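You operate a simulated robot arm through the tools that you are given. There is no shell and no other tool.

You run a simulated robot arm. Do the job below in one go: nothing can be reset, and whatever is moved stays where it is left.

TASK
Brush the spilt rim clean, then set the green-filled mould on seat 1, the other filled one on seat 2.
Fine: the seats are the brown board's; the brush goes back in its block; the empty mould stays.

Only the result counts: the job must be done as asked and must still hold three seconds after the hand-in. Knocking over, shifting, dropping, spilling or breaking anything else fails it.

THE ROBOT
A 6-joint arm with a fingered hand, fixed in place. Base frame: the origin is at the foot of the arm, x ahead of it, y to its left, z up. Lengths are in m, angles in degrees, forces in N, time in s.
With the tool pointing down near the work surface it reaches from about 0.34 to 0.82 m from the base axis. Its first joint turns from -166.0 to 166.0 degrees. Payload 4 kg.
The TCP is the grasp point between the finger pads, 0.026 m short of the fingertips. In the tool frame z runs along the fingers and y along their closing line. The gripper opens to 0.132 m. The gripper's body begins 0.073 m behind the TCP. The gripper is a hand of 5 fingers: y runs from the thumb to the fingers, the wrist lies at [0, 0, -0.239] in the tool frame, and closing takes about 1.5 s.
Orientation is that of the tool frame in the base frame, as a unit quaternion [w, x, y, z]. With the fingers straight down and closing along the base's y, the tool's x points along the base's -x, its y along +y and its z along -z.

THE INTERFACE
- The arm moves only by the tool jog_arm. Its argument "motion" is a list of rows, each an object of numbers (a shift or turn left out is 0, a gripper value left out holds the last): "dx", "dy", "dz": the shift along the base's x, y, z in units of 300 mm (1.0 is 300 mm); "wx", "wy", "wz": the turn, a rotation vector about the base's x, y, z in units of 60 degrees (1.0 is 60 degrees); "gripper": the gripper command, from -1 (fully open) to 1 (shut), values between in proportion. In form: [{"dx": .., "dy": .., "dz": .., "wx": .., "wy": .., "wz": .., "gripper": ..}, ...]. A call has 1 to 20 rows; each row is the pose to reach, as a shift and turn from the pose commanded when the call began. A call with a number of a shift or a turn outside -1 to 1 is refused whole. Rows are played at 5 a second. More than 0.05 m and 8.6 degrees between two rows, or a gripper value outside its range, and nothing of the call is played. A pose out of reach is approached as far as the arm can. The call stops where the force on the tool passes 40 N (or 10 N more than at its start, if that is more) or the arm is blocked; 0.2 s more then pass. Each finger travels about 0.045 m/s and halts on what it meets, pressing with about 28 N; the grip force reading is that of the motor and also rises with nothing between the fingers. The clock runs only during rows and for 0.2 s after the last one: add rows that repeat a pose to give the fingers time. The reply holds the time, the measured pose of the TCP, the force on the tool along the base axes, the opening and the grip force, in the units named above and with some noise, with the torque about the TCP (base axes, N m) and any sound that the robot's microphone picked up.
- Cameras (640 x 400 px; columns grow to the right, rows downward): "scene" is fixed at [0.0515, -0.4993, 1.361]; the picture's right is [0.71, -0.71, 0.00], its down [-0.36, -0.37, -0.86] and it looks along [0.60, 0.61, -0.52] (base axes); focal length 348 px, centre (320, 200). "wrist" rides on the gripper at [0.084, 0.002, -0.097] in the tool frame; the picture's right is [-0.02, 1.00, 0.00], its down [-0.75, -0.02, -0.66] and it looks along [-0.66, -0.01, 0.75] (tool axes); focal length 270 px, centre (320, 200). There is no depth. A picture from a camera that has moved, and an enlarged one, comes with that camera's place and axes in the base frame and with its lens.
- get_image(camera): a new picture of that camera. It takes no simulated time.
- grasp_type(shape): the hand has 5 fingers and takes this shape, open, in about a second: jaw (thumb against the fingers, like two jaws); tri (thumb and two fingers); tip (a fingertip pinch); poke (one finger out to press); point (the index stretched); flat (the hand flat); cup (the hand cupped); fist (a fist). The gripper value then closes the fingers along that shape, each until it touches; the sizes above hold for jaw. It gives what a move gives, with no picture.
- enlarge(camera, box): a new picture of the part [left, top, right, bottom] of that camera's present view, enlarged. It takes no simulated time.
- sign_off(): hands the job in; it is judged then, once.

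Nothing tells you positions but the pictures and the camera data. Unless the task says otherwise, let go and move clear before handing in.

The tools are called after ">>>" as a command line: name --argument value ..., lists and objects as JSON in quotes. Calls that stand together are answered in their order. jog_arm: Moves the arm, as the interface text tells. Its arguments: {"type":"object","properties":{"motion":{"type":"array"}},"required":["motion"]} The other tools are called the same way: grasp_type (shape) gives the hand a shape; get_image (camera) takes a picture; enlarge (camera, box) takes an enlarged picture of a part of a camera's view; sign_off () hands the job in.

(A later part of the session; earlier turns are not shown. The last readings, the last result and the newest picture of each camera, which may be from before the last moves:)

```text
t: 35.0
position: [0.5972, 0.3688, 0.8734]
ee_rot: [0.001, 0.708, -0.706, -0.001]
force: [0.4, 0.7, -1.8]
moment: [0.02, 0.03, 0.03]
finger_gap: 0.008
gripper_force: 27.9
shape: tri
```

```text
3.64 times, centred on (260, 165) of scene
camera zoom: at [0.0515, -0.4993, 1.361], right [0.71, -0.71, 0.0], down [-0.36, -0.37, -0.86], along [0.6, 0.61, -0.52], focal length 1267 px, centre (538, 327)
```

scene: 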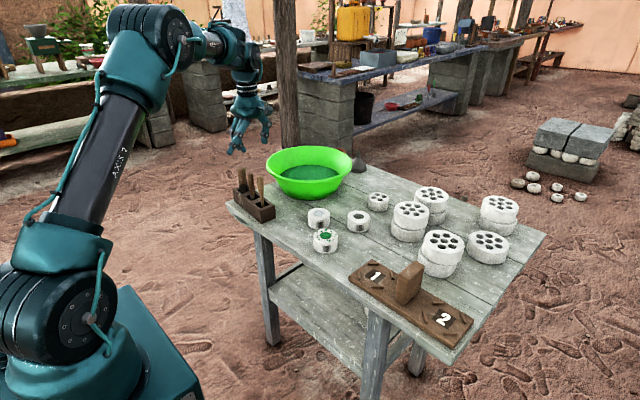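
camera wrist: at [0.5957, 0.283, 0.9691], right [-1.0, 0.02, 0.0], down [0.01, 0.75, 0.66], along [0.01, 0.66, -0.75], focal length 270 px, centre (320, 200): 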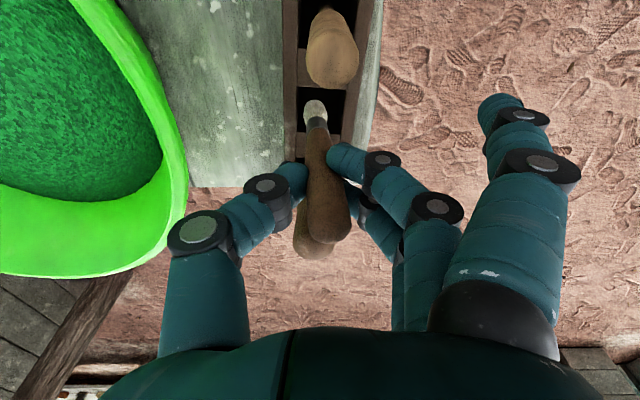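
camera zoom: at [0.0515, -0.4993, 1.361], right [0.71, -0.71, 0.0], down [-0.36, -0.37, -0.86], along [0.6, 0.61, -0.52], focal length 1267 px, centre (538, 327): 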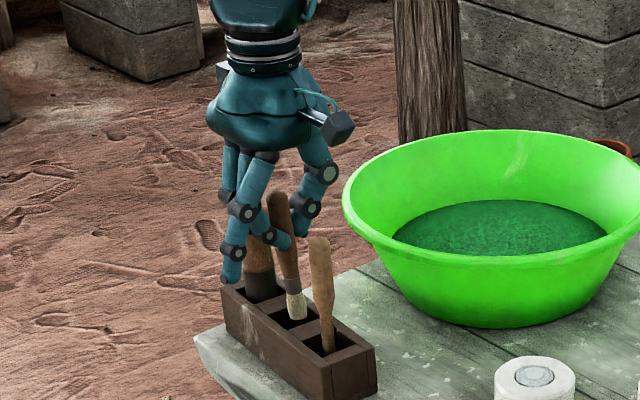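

The brush is held, with its white bristle tip about 0.106 m below the TCP. I'll lift clear and carry it toward mould 2, near (0.624, 0.060).

>>> jog_arm --motion '[{"dz": 0.08}, {"dz": 0.16}, {"dz": 0.24}, {"dz": 0.3}, {"dz": 0.3, "dy": -0.1}, {"dz": 0.3, "dy": -0.22}, {"dz": 0.3, "dy": -0.34}, {"dz": 0.3, "dy": -0.46}, {"dz": 0.3, "dy": -0.58}, {"dz": 0.3, "dy": -0.7}, {"dz": 0.3, "dy": -0.82}, {"dz": 0.3, "dy": -0.92}, {"dz": 0.3, "dy": -0.92}]'

>>> get_image --camera "wrist"

>>> get_image --camera "scene"

```text
t: 37.8
position: [0.5989, 0.0898, 0.9639]
ee_rot: [-0.001, 0.708, -0.706, -0.001]
force: [-0.4, -0.3, -0.2]
moment: [-0.02, 0.0, 0.02]
finger_gap: 0.0079
gripper_force: 28.1
shape: tri
```

```text
taken
camera wrist: at [0.5961, 0.0059, 1.0604], right [-1.0, 0.02, 0.0], down [0.01, 0.75, 0.66], along [0.01, 0.66, -0.75], focal length 270 px, centre (320, 200)
```

wrist: 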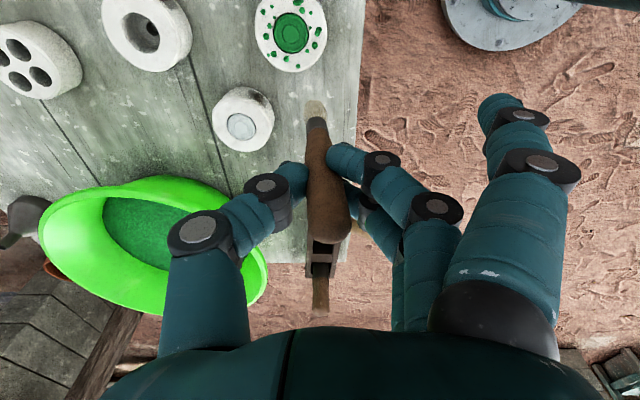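

```text
taken
```

scene: 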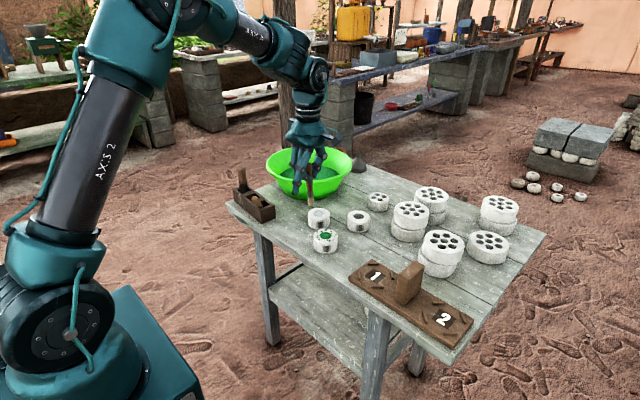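

>>> enlarge --camera "wrist" --box '[220, 0, 380, 140]'

>>> enlarge --camera "scene" --box '[280, 170, 380, 260]'

```text
2.86 times, centred on (300, 70) of wrist
camera zoom: at [0.5961, 0.0059, 1.0604], right [-1.0, 0.02, 0.0], down [0.01, 0.75, 0.66], along [0.01, 0.66, -0.75], focal length 772 px, centre (377, 571)
```

zoom: 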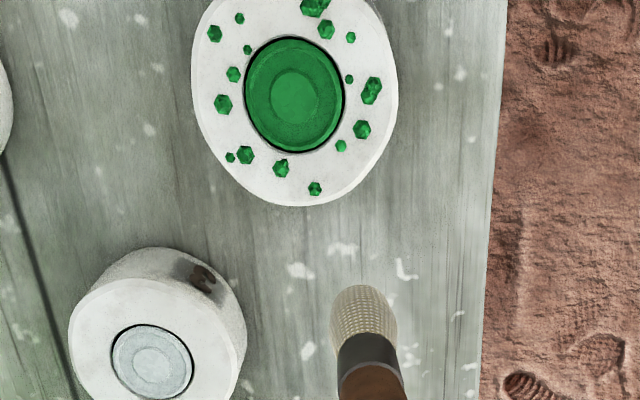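

```text
4.44 times, centred on (330, 215) of scene
camera zoom: at [0.0515, -0.4993, 1.361], right [0.71, -0.71, 0.0], down [-0.36, -0.37, -0.86], along [0.6, 0.61, -0.52], focal length 1549 px, centre (276, 133)
```

zoom: 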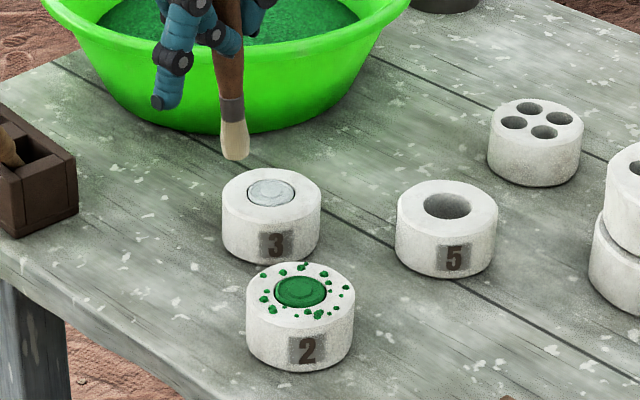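

The mould 2 rim centre is at about (0.625, 0.057) with its top near z=0.756, and the bristle tip is almost straight below the TCP. I'll go just above the rim.

>>> jog_arm --motion '[{"dx": 0.042, "dy": -0.01}, {"dx": 0.083, "dy": -0.021, "dz": -0.07}, {"dx": 0.083, "dy": -0.021, "dz": -0.14}, {"dx": 0.083, "dy": -0.021, "dz": -0.213}, {"dx": 0.083, "dy": -0.021, "dz": -0.27}, {"dx": 0.083, "dy": -0.021, "dz": -0.27}]'

>>> enlarge --camera "wrist" --box '[240, 0, 400, 140]'

>>> enlarge --camera "scene" --box '[290, 190, 370, 260]'

```text
t: 39.2
position: [0.6227, 0.084, 0.8822]
ee_rot: [0.0, 0.707, -0.707, 0.0]
force: [0.5, 0.7, -0.2]
moment: [-0.02, -0.04, 0.03]
finger_gap: 0.008
gripper_force: 28.2
shape: tri
```

```text
2.86 times, centred on (320, 70) of wrist
camera zoom: at [0.6207, -0.0002, 0.9789], right [-1.0, 0.02, 0.0], down [0.01, 0.75, 0.66], along [0.01, 0.66, -0.75], focal length 772 px, centre (320, 571)
```

zoom: 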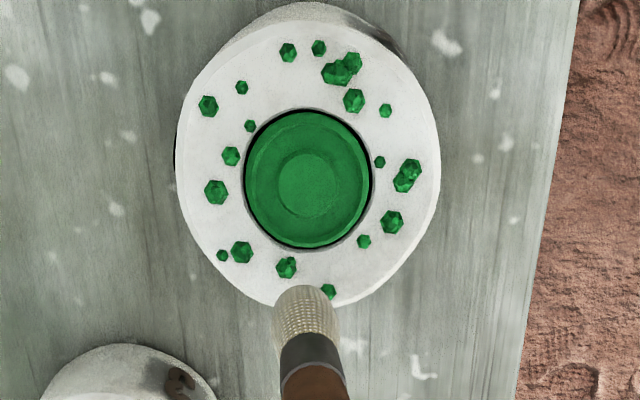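

```text
5.71 times, centred on (330, 225) of scene
camera zoom: at [0.0515, -0.4993, 1.361], right [0.71, -0.71, 0.0], down [-0.36, -0.37, -0.86], along [0.6, 0.61, -0.52], focal length 1992 px, centre (263, 57)
```

zoom: 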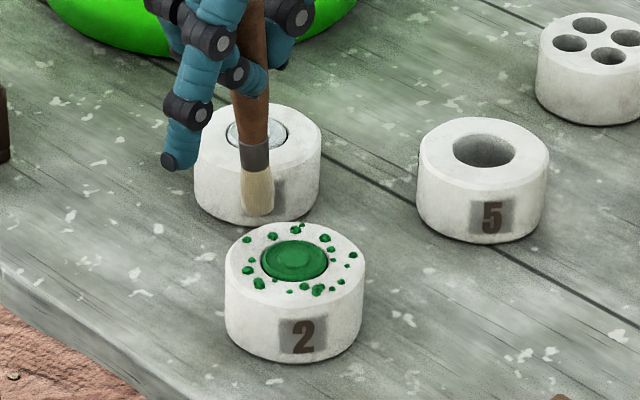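

>>> jog_arm --motion '[{"dx": -0.004, "dy": 0.001, "dz": -0.03}, {"dx": -0.004, "dy": 0.001, "dz": -0.053}, {"dx": -0.004, "dy": 0.001, "dz": -0.053}]'

>>> enlarge --camera "scene" --box '[290, 190, 370, 260]'

>>> enlarge --camera "wrist" --box '[240, 0, 400, 140]'

```text
t: 40.0
position: [0.621, 0.0833, 0.8655]
ee_rot: [-0.001, 0.708, -0.706, -0.001]
force: [-0.2, 0.0, -0.2]
moment: [0.0, 0.01, -0.01]
finger_gap: 0.0077
gripper_force: 28.0
shape: tri
```

```text
5.71 times, centred on (330, 225) of scene
camera zoom: at [0.0515, -0.4993, 1.361], right [0.71, -0.71, 0.0], down [-0.36, -0.37, -0.86], along [0.6, 0.61, -0.52], focal length 1992 px, centre (263, 57)
```

zoom: 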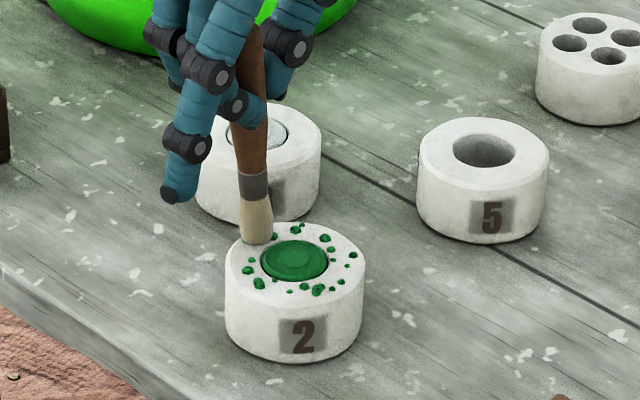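

```text
2.86 times, centred on (320, 70) of wrist
camera zoom: at [0.6197, -0.0004, 0.9619], right [-1.0, 0.02, 0.0], down [0.01, 0.75, 0.66], along [0.01, 0.66, -0.75], focal length 772 px, centre (320, 571)
```

zoom: 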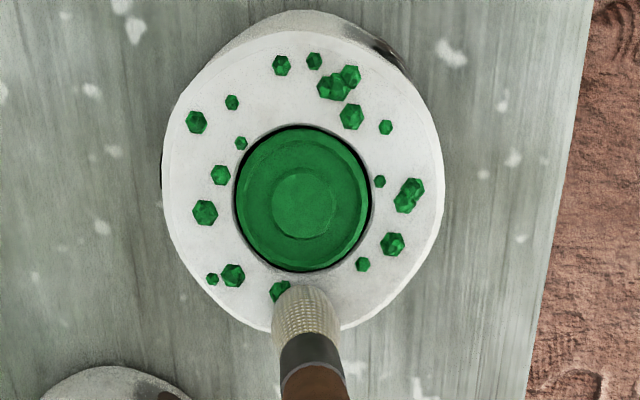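

>>> jog_arm --motion '[{"dz": -0.005}, {"dz": -0.01}, {"dz": -0.01}]'

>>> jog_arm --motion '[{"dz": -0.005}, {"dz": -0.01}, {"dz": -0.01}]'

>>> enlarge --camera "wrist" --box '[240, 0, 400, 140]'

>>> enlarge --camera "scene" --box '[300, 200, 360, 255]'

```text
t: 40.8
position: [0.6217, 0.0836, 0.8636]
ee_rot: [-0.001, 0.708, -0.706, 0.0]
force: [1.5, 0.4, 25.9]
moment: [0.0, 0.06, 0.0]
finger_gap: 0.0087
gripper_force: 27.8
shape: tri
```

```text
t: 41.3
position: [0.6242, 0.0855, 0.8629]
ee_rot: [-0.003, 0.708, -0.706, 0.001]
force: [0.0, 0.1, 14.9]
moment: [0.01, 0.15, -0.03]
finger_gap: 0.0101
gripper_force: 27.9
shape: tri
stopped in row 2: the force on the tool passed its limit at 42 N (the readings are from after the stop); the commanded pose is now the measured one
```

```text
2.86 times, centred on (320, 70) of wrist
camera zoom: at [0.6209, 0.0011, 0.9599], right [-1.0, 0.02, -0.01], down [0.01, 0.75, 0.66], along [0.02, 0.66, -0.75], focal length 772 px, centre (320, 571)
```

zoom: 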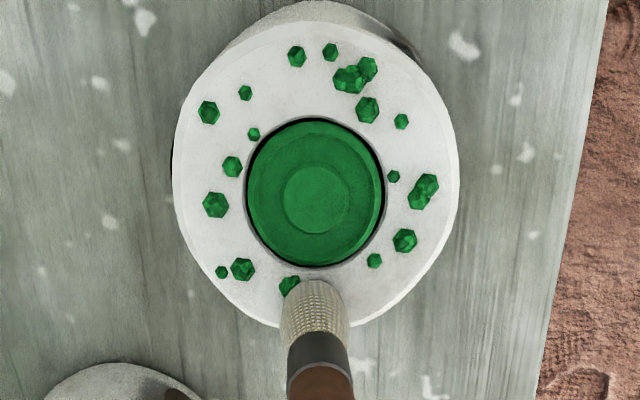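

```text
7.27 times, centred on (330, 228) of scene
camera zoom: at [0.0515, -0.4993, 1.361], right [0.71, -0.71, 0.0], down [-0.36, -0.37, -0.86], along [0.6, 0.61, -0.52], focal length 2535 px, centre (247, 0)
```

zoom: 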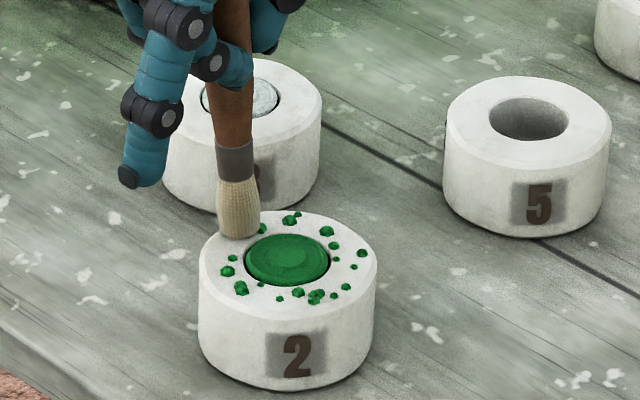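

The bristles touch the rim firmly. I'll ease off to light contact.

>>> jog_arm --motion '[{"dx": -0.008, "dy": -0.005, "dz": 0.004}, {"dx": -0.009, "dy": -0.006, "dz": 0.004}]'

```text
t: 41.9
position: [0.6209, 0.0827, 0.8628]
ee_rot: [-0.002, 0.708, -0.707, 0.002]
force: [0.6, -0.1, 11.5]
moment: [0.05, 0.03, 0.0]
finger_gap: 0.0099
gripper_force: 28.3
shape: tri
```

>>> jog_arm --motion '[{"dz": 0.004}, {"dz": 0.004}]'

>>> enlarge --camera "wrist" --box '[240, 0, 400, 140]'

```text
t: 42.5
position: [0.6202, 0.0835, 0.8641]
ee_rot: [-0.001, 0.708, -0.706, 0.0]
force: [0.7, -0.1, 4.7]
moment: [0.03, -0.01, 0.02]
finger_gap: 0.0098
gripper_force: 27.8
shape: tri
```

```text
2.86 times, centred on (320, 70) of wrist
camera zoom: at [0.6183, -0.0008, 0.9605], right [-1.0, 0.02, 0.0], down [0.01, 0.75, 0.66], along [0.01, 0.66, -0.75], focal length 772 px, centre (320, 571)
```

zoom: 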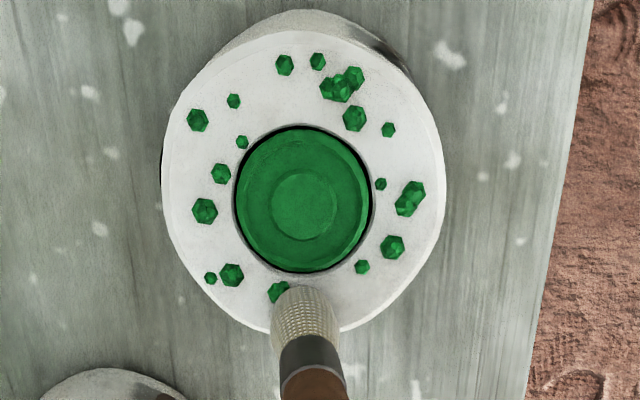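

Light contact, about 5 N. I'll sweep a short arc along the rim and see how the drops respond.

>>> jog_arm --motion '[{"dx": 0.015, "dy": -0.001}, {"dx": 0.026, "dy": -0.003}, {"dx": 0.037, "dy": -0.006}, {"dx": 0.047, "dy": -0.0115}, {"dx": 0.056, "dy": -0.018}, {"dx": 0.065, "dy": -0.025}]'

>>> enlarge --camera "wrist" --box '[240, 0, 400, 140]'

>>> enlarge --camera "scene" --box '[300, 200, 360, 255]'

```text
t: 43.9
position: [0.6402, 0.0773, 0.8646]
ee_rot: [0.004, -0.705, 0.71, 0.0]
force: [-0.6, 1.1, 4.5]
moment: [0.05, 0.1, 0.01]
finger_gap: 0.0092
gripper_force: 28.4
shape: tri
```

```text
2.86 times, centred on (320, 70) of wrist
camera zoom: at [0.6365, -0.0075, 0.9603], right [-1.0, 0.03, 0.0], down [0.02, 0.75, 0.66], along [0.02, 0.66, -0.75], focal length 772 px, centre (320, 571)
```

zoom: 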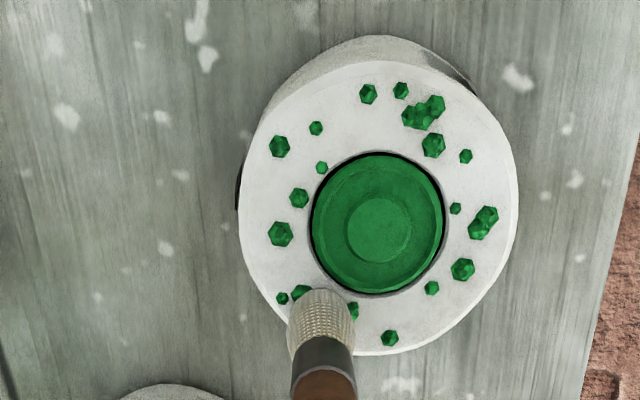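

```text
7.27 times, centred on (330, 228) of scene
camera zoom: at [0.0515, -0.4993, 1.361], right [0.71, -0.71, 0.0], down [-0.36, -0.37, -0.86], along [0.6, 0.61, -0.52], focal length 2535 px, centre (247, 0)
```

zoom: 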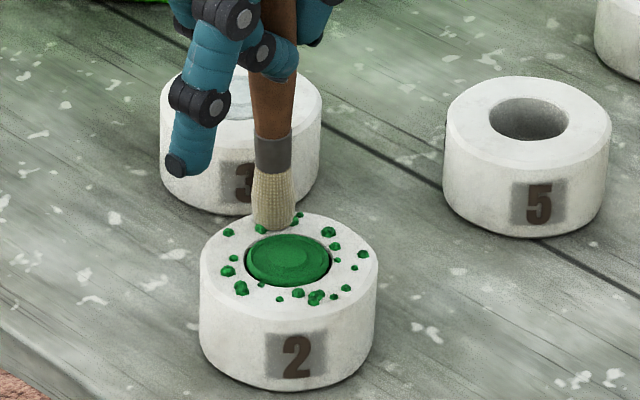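

>>> jog_arm --motion '[{"dx": 0.01, "dy": -0.012}, {"dx": 0.016, "dy": -0.026}, {"dx": 0.02, "dy": -0.042}, {"dx": 0.02, "dy": -0.058}, {"dx": 0.018, "dy": -0.072}, {"dx": 0.012, "dy": -0.086}]'

>>> enlarge --camera "wrist" --box '[240, 0, 400, 140]'

>>> enlarge --camera "scene" --box '[300, 200, 360, 255]'

```text
t: 45.3
position: [0.6449, 0.0684, 0.8656]
ee_rot: [0.005, -0.701, 0.713, 0.003]
force: [-0.5, 0.1, -0.2]
moment: [0.01, -0.02, 0.02]
finger_gap: 0.0089
gripper_force: 28.0
shape: tri
out of reach, approached as far as the arm can: row 2, 3, 4, 5, 6
```

```text
2.86 times, centred on (320, 70) of wrist
camera zoom: at [0.6409, -0.0173, 0.9614], right [-1.0, 0.04, 0.0], down [0.03, 0.74, 0.67], along [0.03, 0.67, -0.74], focal length 772 px, centre (320, 571)
```

zoom: 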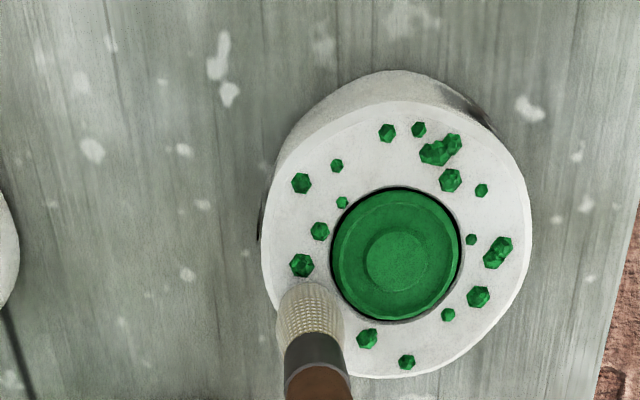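

```text
7.27 times, centred on (330, 228) of scene
camera zoom: at [0.0515, -0.4993, 1.361], right [0.71, -0.71, 0.0], down [-0.36, -0.37, -0.86], along [0.6, 0.61, -0.52], focal length 2535 px, centre (247, 0)
```

zoom: 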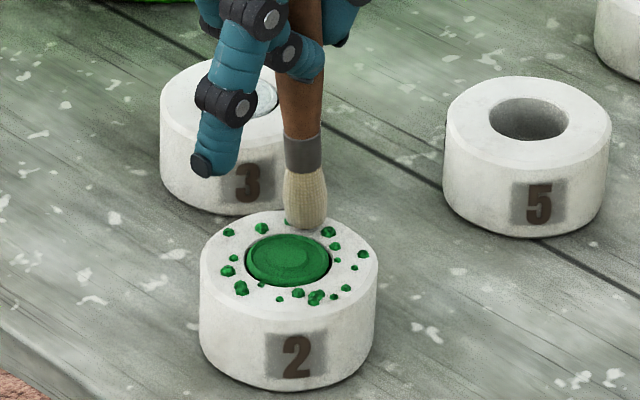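

Two findings: the wrist is near a yaw limit here, and my strokes passed a few mm outside the drops. I'll lift, yaw back 40°, and re-register the tip over the rim.

>>> jog_arm --motion '[{"dz": 0.05}, {"dz": 0.1}, {"dz": 0.1, "wz": -0.13}, {"dz": 0.1, "wz": -0.26}, {"dz": 0.1, "wz": -0.39}, {"dz": 0.1, "wz": -0.52}, {"dz": 0.1, "wz": -0.65}, {"dz": 0.1, "wz": -0.65}]'

>>> get_image --camera "wrist"

>>> enlarge --camera "scene" --box '[300, 200, 360, 255]'

```text
t: 47.1
position: [0.6437, 0.0687, 0.8949]
ee_rot: [0.001, -0.431, 0.902, -0.001]
force: [0.2, 0.0, -0.4]
moment: [0.01, 0.02, -0.01]
finger_gap: 0.0093
gripper_force: 28.6
shape: tri
out of reach, approached as far as the arm can: row 1, 2
```

```text
taken
camera wrist: at [0.5875, 0.0043, 0.9917], right [-0.76, 0.64, 0.0], down [0.48, 0.58, 0.66], along [0.43, 0.5, -0.75], focal length 270 px, centre (320, 200)
```

wrist: 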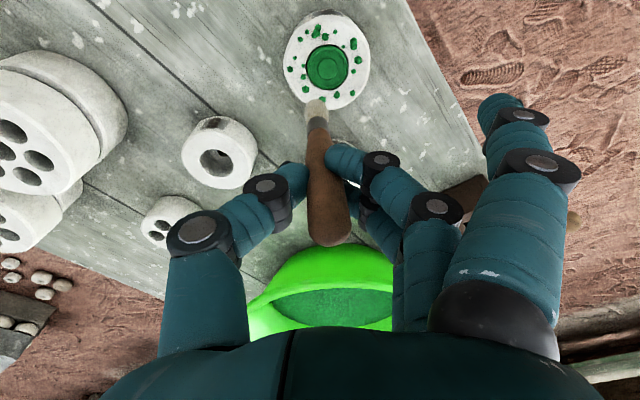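

```text
7.27 times, centred on (330, 228) of scene
camera zoom: at [0.0515, -0.4993, 1.361], right [0.71, -0.71, 0.0], down [-0.36, -0.37, -0.86], along [0.6, 0.61, -0.52], focal length 2535 px, centre (247, 0)
```

zoom: 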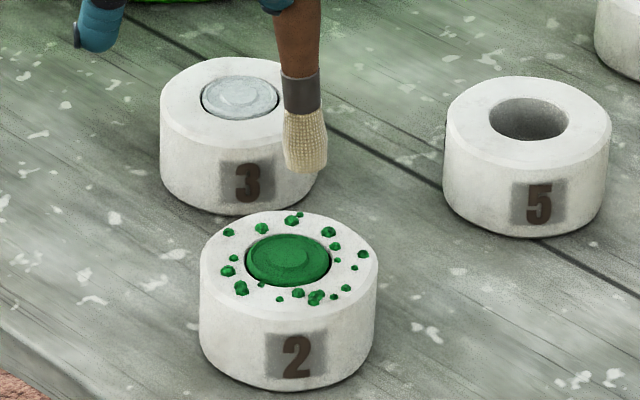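

>>> enlarge --camera "wrist" --box '[250, 0, 390, 130]'

```text
3.08 times, centred on (320, 65) of wrist
camera zoom: at [0.5875, 0.0043, 0.9917], right [-0.76, 0.64, 0.0], down [0.48, 0.58, 0.66], along [0.43, 0.5, -0.75], focal length 832 px, centre (320, 615)
```

zoom: 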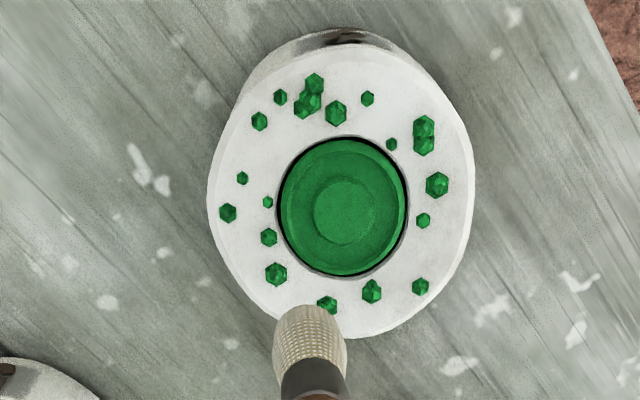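

>>> jog_arm --motion '[{"dx": -0.025, "dy": 0.017}, {"dx": -0.049, "dy": 0.034}, {"dx": -0.049, "dy": 0.034, "dz": -0.03}, {"dx": -0.049, "dy": 0.034, "dz": -0.07}, {"dx": -0.049, "dy": 0.034, "dz": -0.07}]'

>>> enlarge --camera "wrist" --box '[250, 0, 390, 130]'

>>> enlarge --camera "scene" --box '[300, 200, 360, 255]'

```text
t: 48.3
position: [0.6287, 0.0782, 0.8739]
ee_rot: [0.001, -0.431, 0.902, -0.002]
force: [-0.3, -0.3, -1.1]
moment: [0.0, 0.01, -0.02]
finger_gap: 0.0089
gripper_force: 28.1
shape: tri
```

```text
3.08 times, centred on (320, 65) of wrist
camera zoom: at [0.5734, 0.0132, 0.9701], right [-0.77, 0.64, 0.0], down [0.48, 0.58, 0.66], along [0.43, 0.5, -0.75], focal length 832 px, centre (320, 615)
```

zoom: 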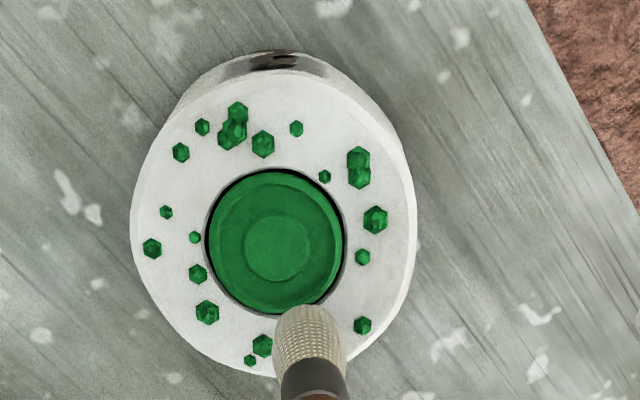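

```text
7.27 times, centred on (330, 228) of scene
camera zoom: at [0.0515, -0.4993, 1.361], right [0.71, -0.71, 0.0], down [-0.36, -0.37, -0.86], along [0.6, 0.61, -0.52], focal length 2535 px, centre (247, 0)
```

zoom: 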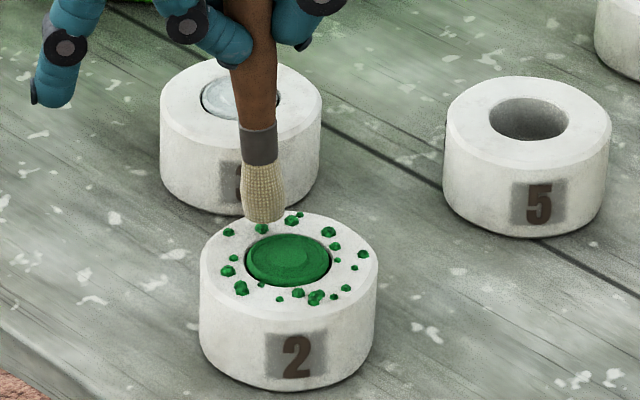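

>>> jog_arm --motion '[{"dz": -0.015}, {"dz": -0.028}, {"dz": -0.028}]'

>>> jog_arm --motion '[{"dz": -0.003}, {"dz": -0.004}]'

```text
t: 49.1
position: [0.6278, 0.0783, 0.8662]
ee_rot: [0.002, -0.432, 0.902, -0.001]
force: [0.8, 0.1, 0.1]
moment: [0.0, 0.0, 0.01]
finger_gap: 0.0088
gripper_force: 27.9
shape: tri
```

```text
t: 49.7
position: [0.6283, 0.0784, 0.8634]
ee_rot: [0.002, -0.432, 0.902, 0.0]
force: [-0.3, -0.3, 0.5]
moment: [-0.01, -0.01, 0.03]
finger_gap: 0.0088
gripper_force: 28.2
shape: tri
```

>>> jog_arm --motion '[{"dz": -0.002}, {"dz": -0.004}]'

>>> enlarge --camera "wrist" --box '[250, 0, 390, 130]'

```text
t: 50.3
position: [0.6293, 0.0795, 0.8637]
ee_rot: [0.002, -0.431, 0.903, -0.001]
force: [0.4, -0.1, 7.4]
moment: [-0.01, 0.01, -0.02]
finger_gap: 0.0092
gripper_force: 28.1
shape: tri
```

```text
3.08 times, centred on (320, 65) of wrist
camera zoom: at [0.5728, 0.0143, 0.9606], right [-0.77, 0.64, 0.0], down [0.48, 0.58, 0.66], along [0.43, 0.5, -0.75], focal length 832 px, centre (320, 615)
```

zoom: 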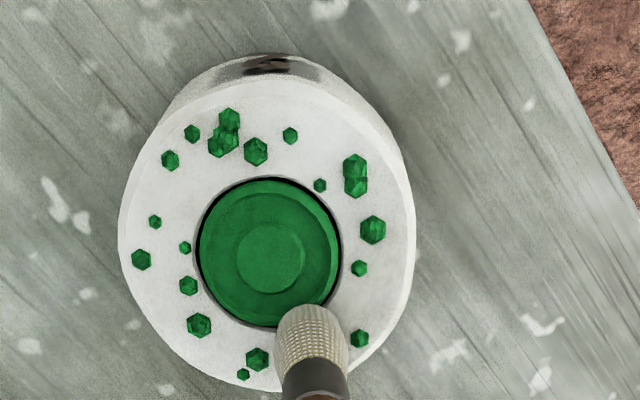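

>>> jog_arm --motion '[{"dx": 0.003, "dy": 0.01}, {"dx": -0.006, "dy": 0.011}, {"dx": -0.015, "dy": 0.012}, {"dx": -0.031, "dy": 0.019}, {"dx": -0.047, "dy": 0.014}, {"dx": -0.031, "dy": 0.019}, {"dx": -0.015, "dy": 0.012}, {"dx": 0.003, "dy": 0.01}, {"dx": 0.016, "dy": 0.006}, {"dx": 0.028, "dy": 0.0}, {"dx": 0.045, "dy": -0.013}]'

>>> enlarge --camera "wrist" --box '[250, 0, 390, 130]'

>>> enlarge --camera "scene" --box '[300, 200, 360, 255]'

```text
t: 52.7
position: [0.6426, 0.0749, 0.8635]
ee_rot: [0.001, -0.431, 0.902, -0.001]
force: [-4.4, 2.0, 15.0]
moment: [0.16, 0.41, 0.0]
finger_gap: 0.0094
gripper_force: 28.0
shape: tri
```

```text
3.08 times, centred on (320, 65) of wrist
camera zoom: at [0.5861, 0.01, 0.96], right [-0.77, 0.64, 0.0], down [0.48, 0.58, 0.66], along [0.43, 0.5, -0.75], focal length 832 px, centre (320, 615)
```

zoom: 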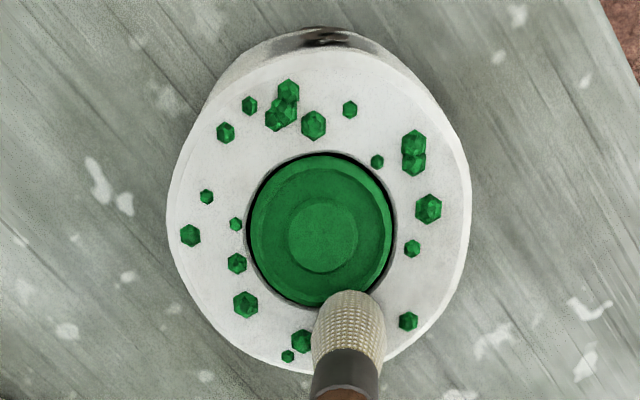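

```text
7.27 times, centred on (330, 228) of scene
camera zoom: at [0.0515, -0.4993, 1.361], right [0.71, -0.71, 0.0], down [-0.36, -0.37, -0.86], along [0.6, 0.61, -0.52], focal length 2535 px, centre (247, 0)
```

zoom: 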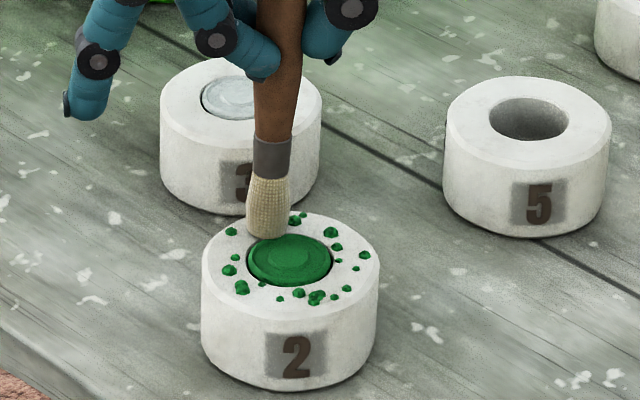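

>>> jog_arm --motion '[{"dz": 0.005}, {"dz": 0.008}]'

>>> enlarge --camera "wrist" --box '[250, 0, 390, 130]'

>>> enlarge --camera "scene" --box '[300, 200, 360, 255]'

```text
t: 53.3
position: [0.6416, 0.0739, 0.8649]
ee_rot: [0.002, -0.432, 0.902, -0.001]
force: [0.3, 0.2, -0.9]
moment: [-0.01, 0.01, 0.0]
finger_gap: 0.0087
gripper_force: 28.0
shape: tri
```

```text
3.08 times, centred on (320, 65) of wrist
camera zoom: at [0.5858, 0.0096, 0.9617], right [-0.77, 0.64, 0.0], down [0.48, 0.58, 0.66], along [0.43, 0.5, -0.75], focal length 832 px, centre (320, 615)
```

zoom: 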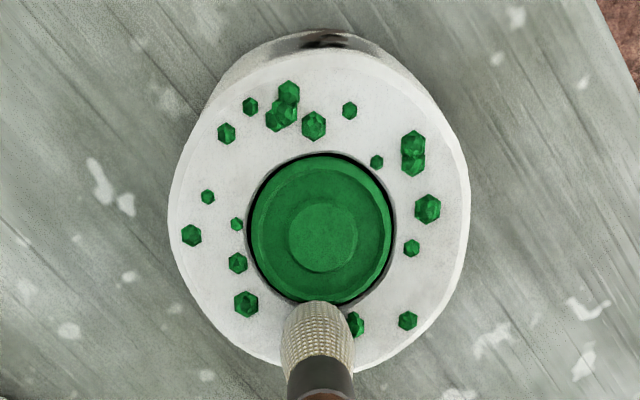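

```text
7.27 times, centred on (330, 228) of scene
camera zoom: at [0.0515, -0.4993, 1.361], right [0.71, -0.71, 0.0], down [-0.36, -0.37, -0.86], along [0.6, 0.61, -0.52], focal length 2535 px, centre (247, 0)
```

zoom: 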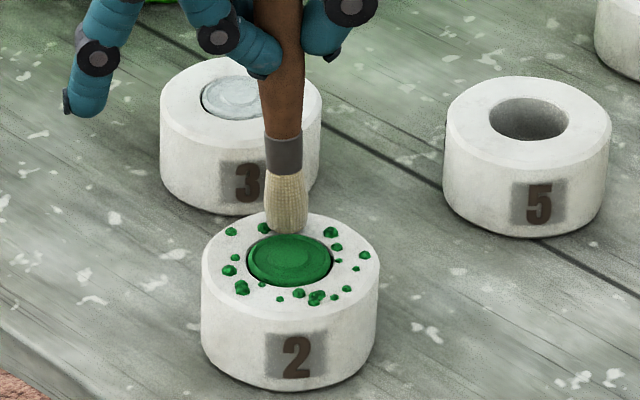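

>>> jog_arm --motion '[{"dz": -0.0035}, {"dx": -0.01, "dy": 0.007, "dz": -0.0045}, {"dx": -0.02, "dy": 0.014, "dz": -0.0045}, {"dx": -0.03, "dy": 0.021, "dz": -0.0045}, {"dx": -0.04, "dy": 0.028, "dz": -0.0045}, {"dx": -0.05, "dy": 0.032, "dz": -0.0045}]'

>>> enlarge --camera "wrist" --box '[250, 0, 390, 130]'

```text
t: 54.7
position: [0.6278, 0.0834, 0.8635]
ee_rot: [0.002, -0.431, 0.902, -0.002]
force: [1.0, -0.1, 3.8]
moment: [-0.05, -0.13, -0.03]
finger_gap: 0.0089
gripper_force: 27.9
shape: tri
```

```text
3.08 times, centred on (320, 65) of wrist
camera zoom: at [0.5715, 0.0195, 0.9604], right [-0.77, 0.64, 0.0], down [0.48, 0.58, 0.66], along [0.43, 0.5, -0.75], focal length 832 px, centre (320, 615)
```

zoom: 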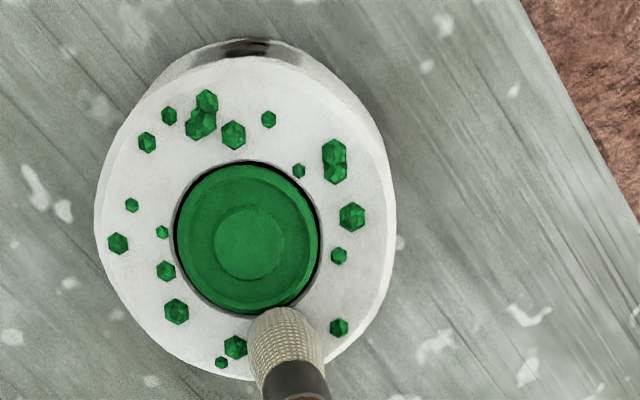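

>>> jog_arm --motion '[{"dx": -0.01, "dy": 0.005}, {"dx": -0.02, "dy": 0.01}, {"dx": -0.03, "dy": 0.012}, {"dx": -0.04, "dy": 0.012}, {"dx": -0.05, "dy": 0.01}]'

>>> enlarge --camera "wrist" --box '[250, 0, 390, 130]'

```text
t: 55.9
position: [0.6118, 0.0869, 0.8634]
ee_rot: [0.002, -0.432, 0.902, -0.001]
force: [0.9, -0.2, -0.3]
moment: [-0.02, 0.01, 0.01]
finger_gap: 0.0086
gripper_force: 28.2
shape: tri
```

```text
3.08 times, centred on (320, 65) of wrist
camera zoom: at [0.5565, 0.0227, 0.9608], right [-0.77, 0.64, 0.0], down [0.48, 0.58, 0.66], along [0.43, 0.5, -0.75], focal length 832 px, centre (320, 615)
```

zoom: 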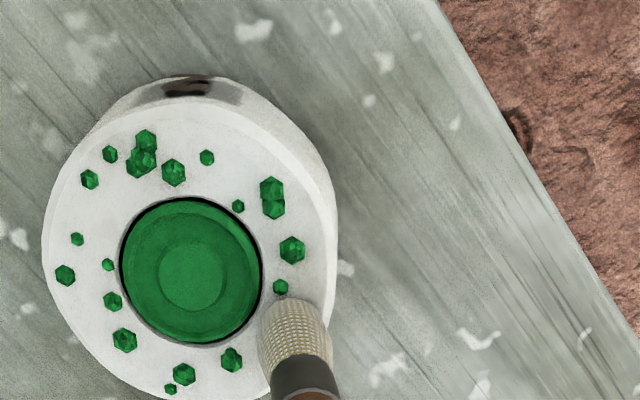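

Slow strokes stick rather than sweep. I'll try one continuous, quicker lap around the rim at light contact.

>>> jog_arm --motion '[{"dx": -0.029, "dy": -0.026, "dz": -0.002}, {"dx": -0.05, "dy": -0.056, "dz": -0.002}, {"dx": -0.057, "dy": -0.092, "dz": -0.002}, {"dx": -0.048, "dy": -0.128, "dz": -0.002}, {"dx": -0.026, "dy": -0.157, "dz": -0.002}, {"dx": 0.006, "dy": -0.175, "dz": -0.002}, {"dx": 0.042, "dy": -0.178, "dz": -0.002}, {"dx": 0.077, "dy": -0.166, "dz": -0.002}, {"dx": 0.104, "dy": -0.141, "dz": -0.002}, {"dx": 0.118, "dy": -0.108, "dz": -0.002}, {"dx": 0.118, "dy": -0.071, "dz": -0.002}, {"dx": 0.102, "dy": -0.038, "dz": -0.002}, {"dx": 0.074, "dy": -0.013, "dz": -0.002}, {"dx": 0.039, "dy": -0.003, "dz": -0.002}, {"dx": 0.003, "dy": -0.007, "dz": -0.002}]'

>>> enlarge --camera "wrist" --box '[250, 0, 390, 130]'

>>> enlarge --camera "scene" --box '[300, 200, 360, 255]'

```text
t: 59.1
position: [0.6111, 0.087, 0.8641]
ee_rot: [0.001, -0.43, 0.903, -0.001]
force: [-0.1, 0.1, 1.4]
moment: [0.0, -0.05, 0.05]
finger_gap: 0.0086
gripper_force: 28.3
shape: tri
```

```text
3.08 times, centred on (320, 65) of wrist
camera zoom: at [0.5562, 0.0217, 0.9606], right [-0.77, 0.64, 0.0], down [0.48, 0.58, 0.66], along [0.43, 0.5, -0.75], focal length 832 px, centre (320, 615)
```

zoom: 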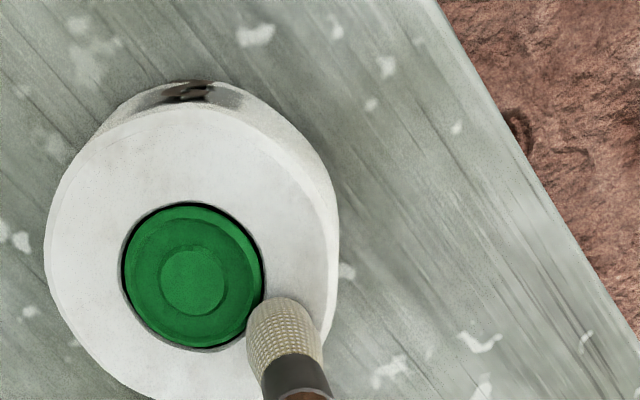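

```text
7.27 times, centred on (330, 228) of scene
camera zoom: at [0.0515, -0.4993, 1.361], right [0.71, -0.71, 0.0], down [-0.36, -0.37, -0.86], along [0.6, 0.61, -0.52], focal length 2535 px, centre (247, 0)
```

zoom: 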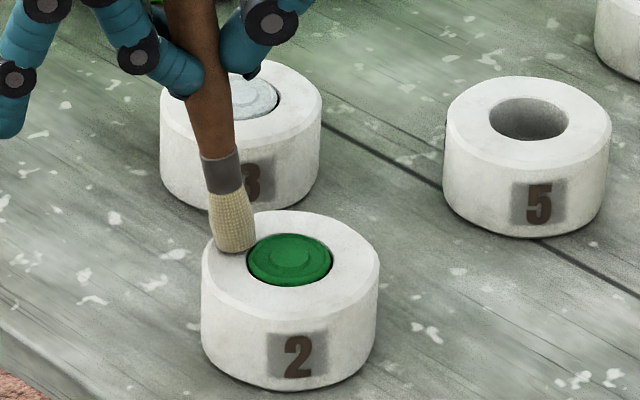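

All the drops vanished after the full lap. I'll lift and check the rim and brush.

>>> jog_arm --motion '[{"dz": 0.06}, {"dz": 0.15}, {"dz": 0.25}, {"dz": 0.34}, {"dz": 0.34}]'

>>> get_image --camera "wrist"

>>> enlarge --camera "scene" --box '[270, 150, 370, 255]'

```text
t: 60.3
position: [0.6105, 0.0852, 0.9661]
ee_rot: [0.002, -0.431, 0.902, -0.002]
force: [-0.8, -0.1, -0.7]
moment: [0.0, -0.02, 0.0]
finger_gap: 0.0084
gripper_force: 27.8
shape: tri
```

```text
taken
camera wrist: at [0.5554, 0.0208, 1.0629], right [-0.77, 0.64, 0.0], down [0.48, 0.58, 0.66], along [0.43, 0.5, -0.75], focal length 270 px, centre (320, 200)
```

wrist: 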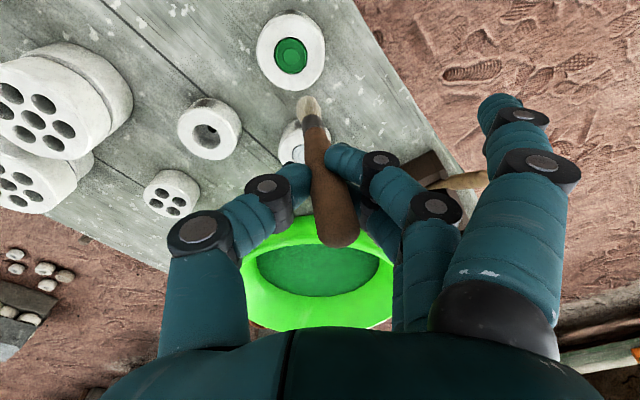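

```text
3.81 times, centred on (320, 202) of scene
camera zoom: at [0.0515, -0.4993, 1.361], right [0.71, -0.71, 0.0], down [-0.36, -0.37, -0.86], along [0.6, 0.61, -0.52], focal length 1328 px, centre (320, 190)
```

zoom: 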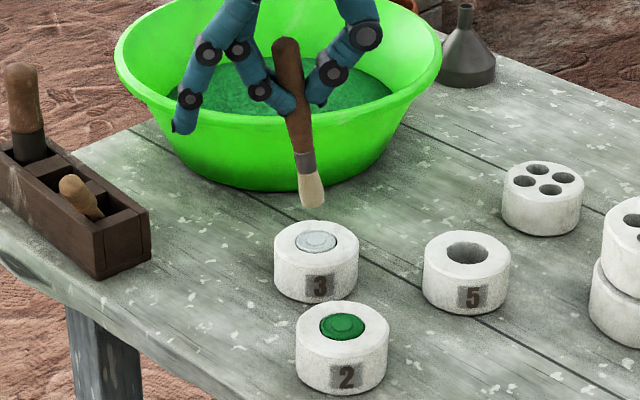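

The rim is clean, but the thin tool seems to lean in its slot now. The brush tip probably brushed it on the way over, so I'll look closely.

>>> enlarge --camera "scene" --box '[225, 155, 285, 225]'

>>> enlarge --camera "wrist" --box '[240, 0, 400, 150]'

```text
5.71 times, centred on (255, 190) of scene
camera zoom: at [0.0515, -0.4993, 1.361], right [0.71, -0.71, 0.0], down [-0.36, -0.37, -0.86], along [0.6, 0.61, -0.52], focal length 1992 px, centre (691, 257)
```

zoom: 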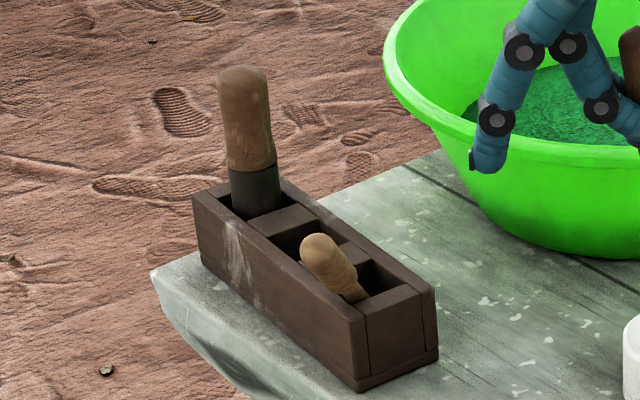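

```text
2.67 times, centred on (320, 75) of wrist
camera zoom: at [0.5554, 0.0208, 1.0629], right [-0.77, 0.64, 0.0], down [0.48, 0.58, 0.66], along [0.43, 0.5, -0.75], focal length 721 px, centre (320, 533)
```

zoom: 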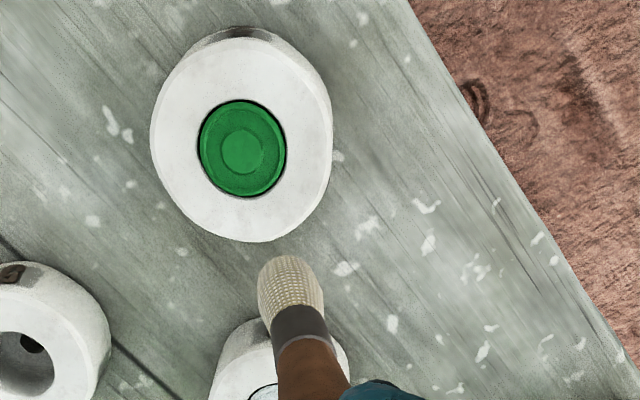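

The thin tool was tipped over in its slot, so I need to stand it up again. I'll get a better view of the block, keeping the brush well clear.

>>> jog_arm --motion '[{"dx": -0.08, "dz": 0.03}, {"dx": -0.18, "dy": 0.05, "dz": 0.06}, {"dx": -0.28, "dy": 0.12, "dz": 0.06}, {"dx": -0.36, "dy": 0.22, "dz": 0.06}, {"dx": -0.43, "dy": 0.31, "dz": 0.06}, {"dx": -0.47, "dy": 0.38, "dz": 0.06}, {"dx": -0.47, "dy": 0.38, "dz": 0.06}]'

>>> get_image --camera "wrist"

>>> get_image --camera "scene"

```text
t: 61.9
position: [0.4706, 0.1992, 0.9854]
ee_rot: [0.001, -0.431, 0.902, -0.001]
force: [-0.3, -0.4, 0.7]
moment: [-0.01, 0.02, -0.05]
finger_gap: 0.0082
gripper_force: 27.6
shape: tri
```

```text
taken
camera wrist: at [0.4158, 0.1349, 1.082], right [-0.77, 0.64, 0.0], down [0.48, 0.58, 0.66], along [0.43, 0.5, -0.75], focal length 270 px, centre (320, 200)
```

wrist: 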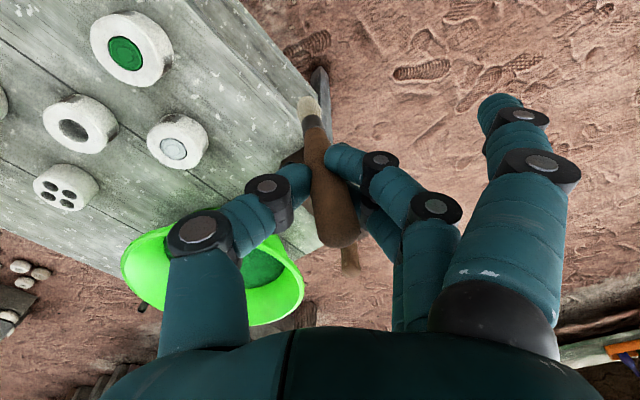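

```text
taken
```

scene: 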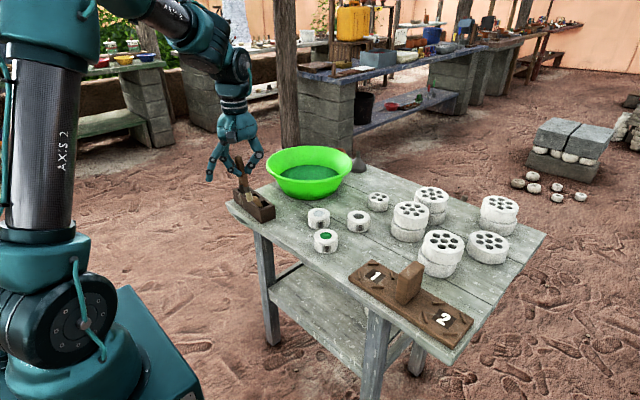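

>>> jog_arm --motion '[{"dz": 0.03, "wz": -0.13}, {"dz": 0.06, "dy": 0.06, "wz": -0.26}, {"dz": 0.06, "dy": 0.18, "wz": -0.39}, {"dz": 0.06, "dy": 0.3, "wz": -0.52}, {"dz": 0.06, "dy": 0.42, "wz": -0.65}, {"dz": 0.06, "dx": 0.05, "dy": 0.54, "wz": -0.75}, {"dz": 0.06, "dx": 0.1, "dy": 0.66, "wz": -0.85}, {"dz": 0.06, "dx": 0.1, "dy": 0.73, "wz": -0.85}, {"dz": 0.06, "dx": 0.1, "dy": 0.73, "wz": -0.85}]'

>>> get_image --camera "wrist"

>>> get_image --camera "scene"

```text
t: 63.9
position: [0.5016, 0.4196, 1.0022]
ee_rot: [0.001, 0.0, 1.0, -0.002]
force: [0.7, -0.3, -0.4]
moment: [0.01, 0.03, -0.02]
finger_gap: 0.0085
gripper_force: 27.8
shape: tri
```

```text
taken
camera wrist: at [0.4158, 0.4212, 1.0982], right [0.02, 1.0, 0.0], down [0.75, -0.01, 0.66], along [0.66, -0.02, -0.75], focal length 270 px, centre (320, 200)
```

wrist: 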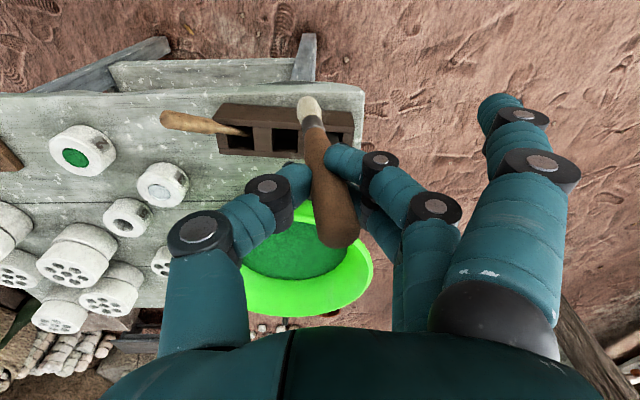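

```text
taken
```

scene: 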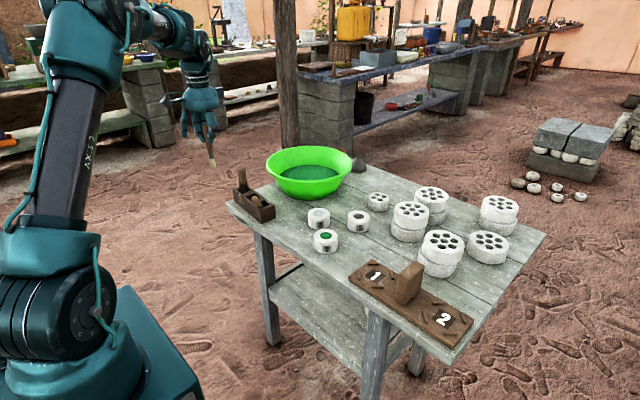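

>>> enlarge --camera "wrist" --box '[140, 80, 370, 200]'

>>> enlarge --camera "scene" --box '[225, 155, 285, 225]'

```text
2.78 times, centred on (255, 140) of wrist
camera zoom: at [0.4158, 0.4212, 1.0982], right [0.02, 1.0, 0.0], down [0.75, -0.01, 0.66], along [0.66, -0.02, -0.75], focal length 752 px, centre (501, 367)
```

zoom: 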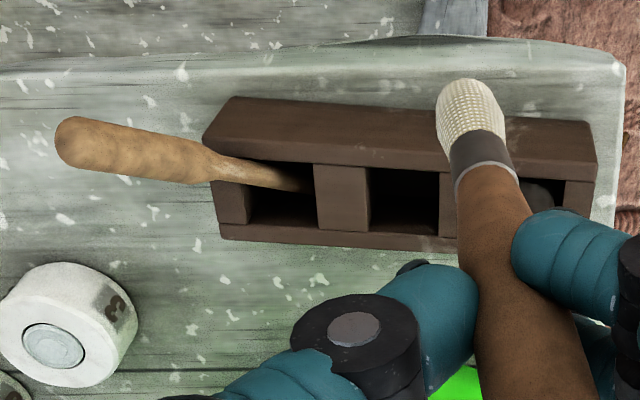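

```text
5.71 times, centred on (255, 190) of scene
camera zoom: at [0.0515, -0.4993, 1.361], right [0.71, -0.71, 0.0], down [-0.36, -0.37, -0.86], along [0.6, 0.61, -0.52], focal length 1992 px, centre (691, 257)
```

zoom: 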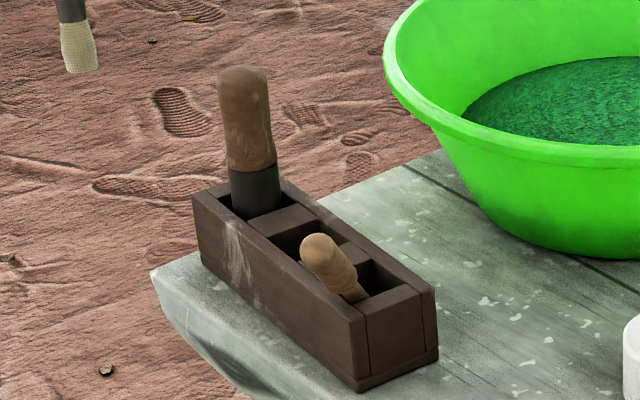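

The thin tool leans about 42° towards (-x, -y), with its foot still in the slot. I'll put the brush back first to free the hand, then stand the tool up. Turning back to the original grasp yaw.

>>> jog_arm --motion '[{"wz": 0.125, "dz": 0.02}, {"wz": 0.25, "dz": 0.03}, {"wz": 0.375, "dz": 0.03}, {"wz": 0.5, "dz": 0.03}, {"wz": 0.625, "dz": 0.03}, {"wz": 0.75, "dz": 0.03}, {"wz": 0.75, "dz": 0.03}]'

>>> jog_arm --motion '[{"wz": 0.125}, {"wz": 0.25}, {"wz": 0.375}, {"wz": 0.5}, {"wz": 0.625}, {"wz": 0.75}, {"wz": 0.75}]'

>>> jog_arm --motion '[{"dy": -0.08}, {"dx": 0.05, "dy": -0.173}, {"dx": 0.15, "dy": -0.173}, {"dx": 0.25, "dy": -0.173}, {"dx": 0.32, "dy": -0.173}, {"dx": 0.32, "dy": -0.173}]'

>>> get_image --camera "wrist"

>>> enlarge --camera "scene" --box '[210, 80, 310, 225]'

```text
t: 65.5
position: [0.5014, 0.4173, 1.0101]
ee_rot: [0.001, -0.384, 0.923, 0.0]
force: [0.1, -0.8, -1.3]
moment: [0.0, -0.03, 0.01]
finger_gap: 0.0087
gripper_force: 28.0
shape: tri
```

```text
t: 67.1
position: [0.5012, 0.4183, 1.0103]
ee_rot: [-0.002, 0.708, -0.706, 0.0]
force: [0.3, 0.7, -0.8]
moment: [0.0, -0.01, 0.0]
finger_gap: 0.0083
gripper_force: 28.0
shape: tri
```

```text
t: 68.5
position: [0.5972, 0.3654, 1.0105]
ee_rot: [-0.002, 0.708, -0.707, 0.001]
force: [0.1, 0.3, -0.4]
moment: [0.0, 0.05, -0.04]
finger_gap: 0.0085
gripper_force: 28.4
shape: tri
```

```text
taken
camera wrist: at [0.5949, 0.2806, 1.1073], right [-1.0, 0.02, 0.0], down [0.01, 0.75, 0.66], along [0.02, 0.66, -0.75], focal length 270 px, centre (320, 200)
```

wrist: 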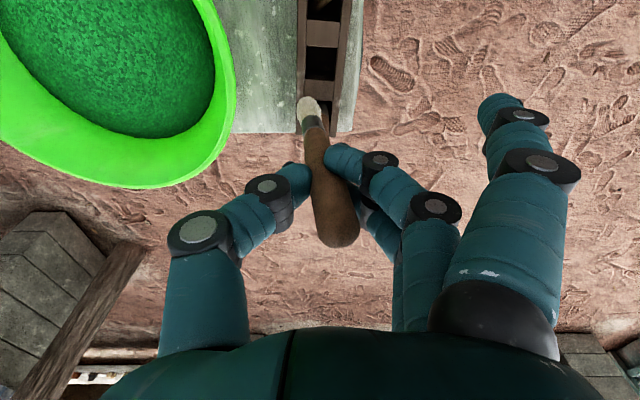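

```text
2.76 times, centred on (260, 152) of scene
camera zoom: at [0.0515, -0.4993, 1.361], right [0.71, -0.71, 0.0], down [-0.36, -0.37, -0.86], along [0.6, 0.61, -0.52], focal length 961 px, centre (486, 331)
```

zoom: 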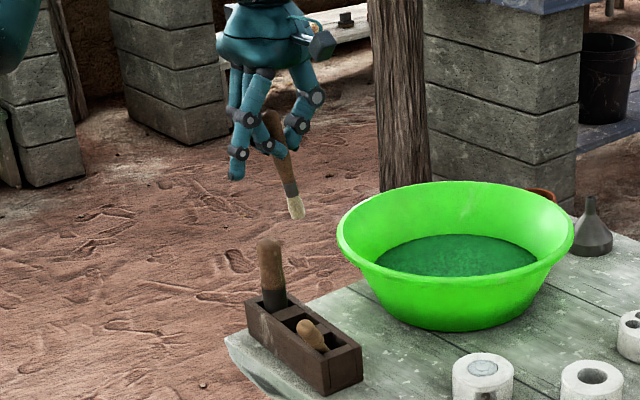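

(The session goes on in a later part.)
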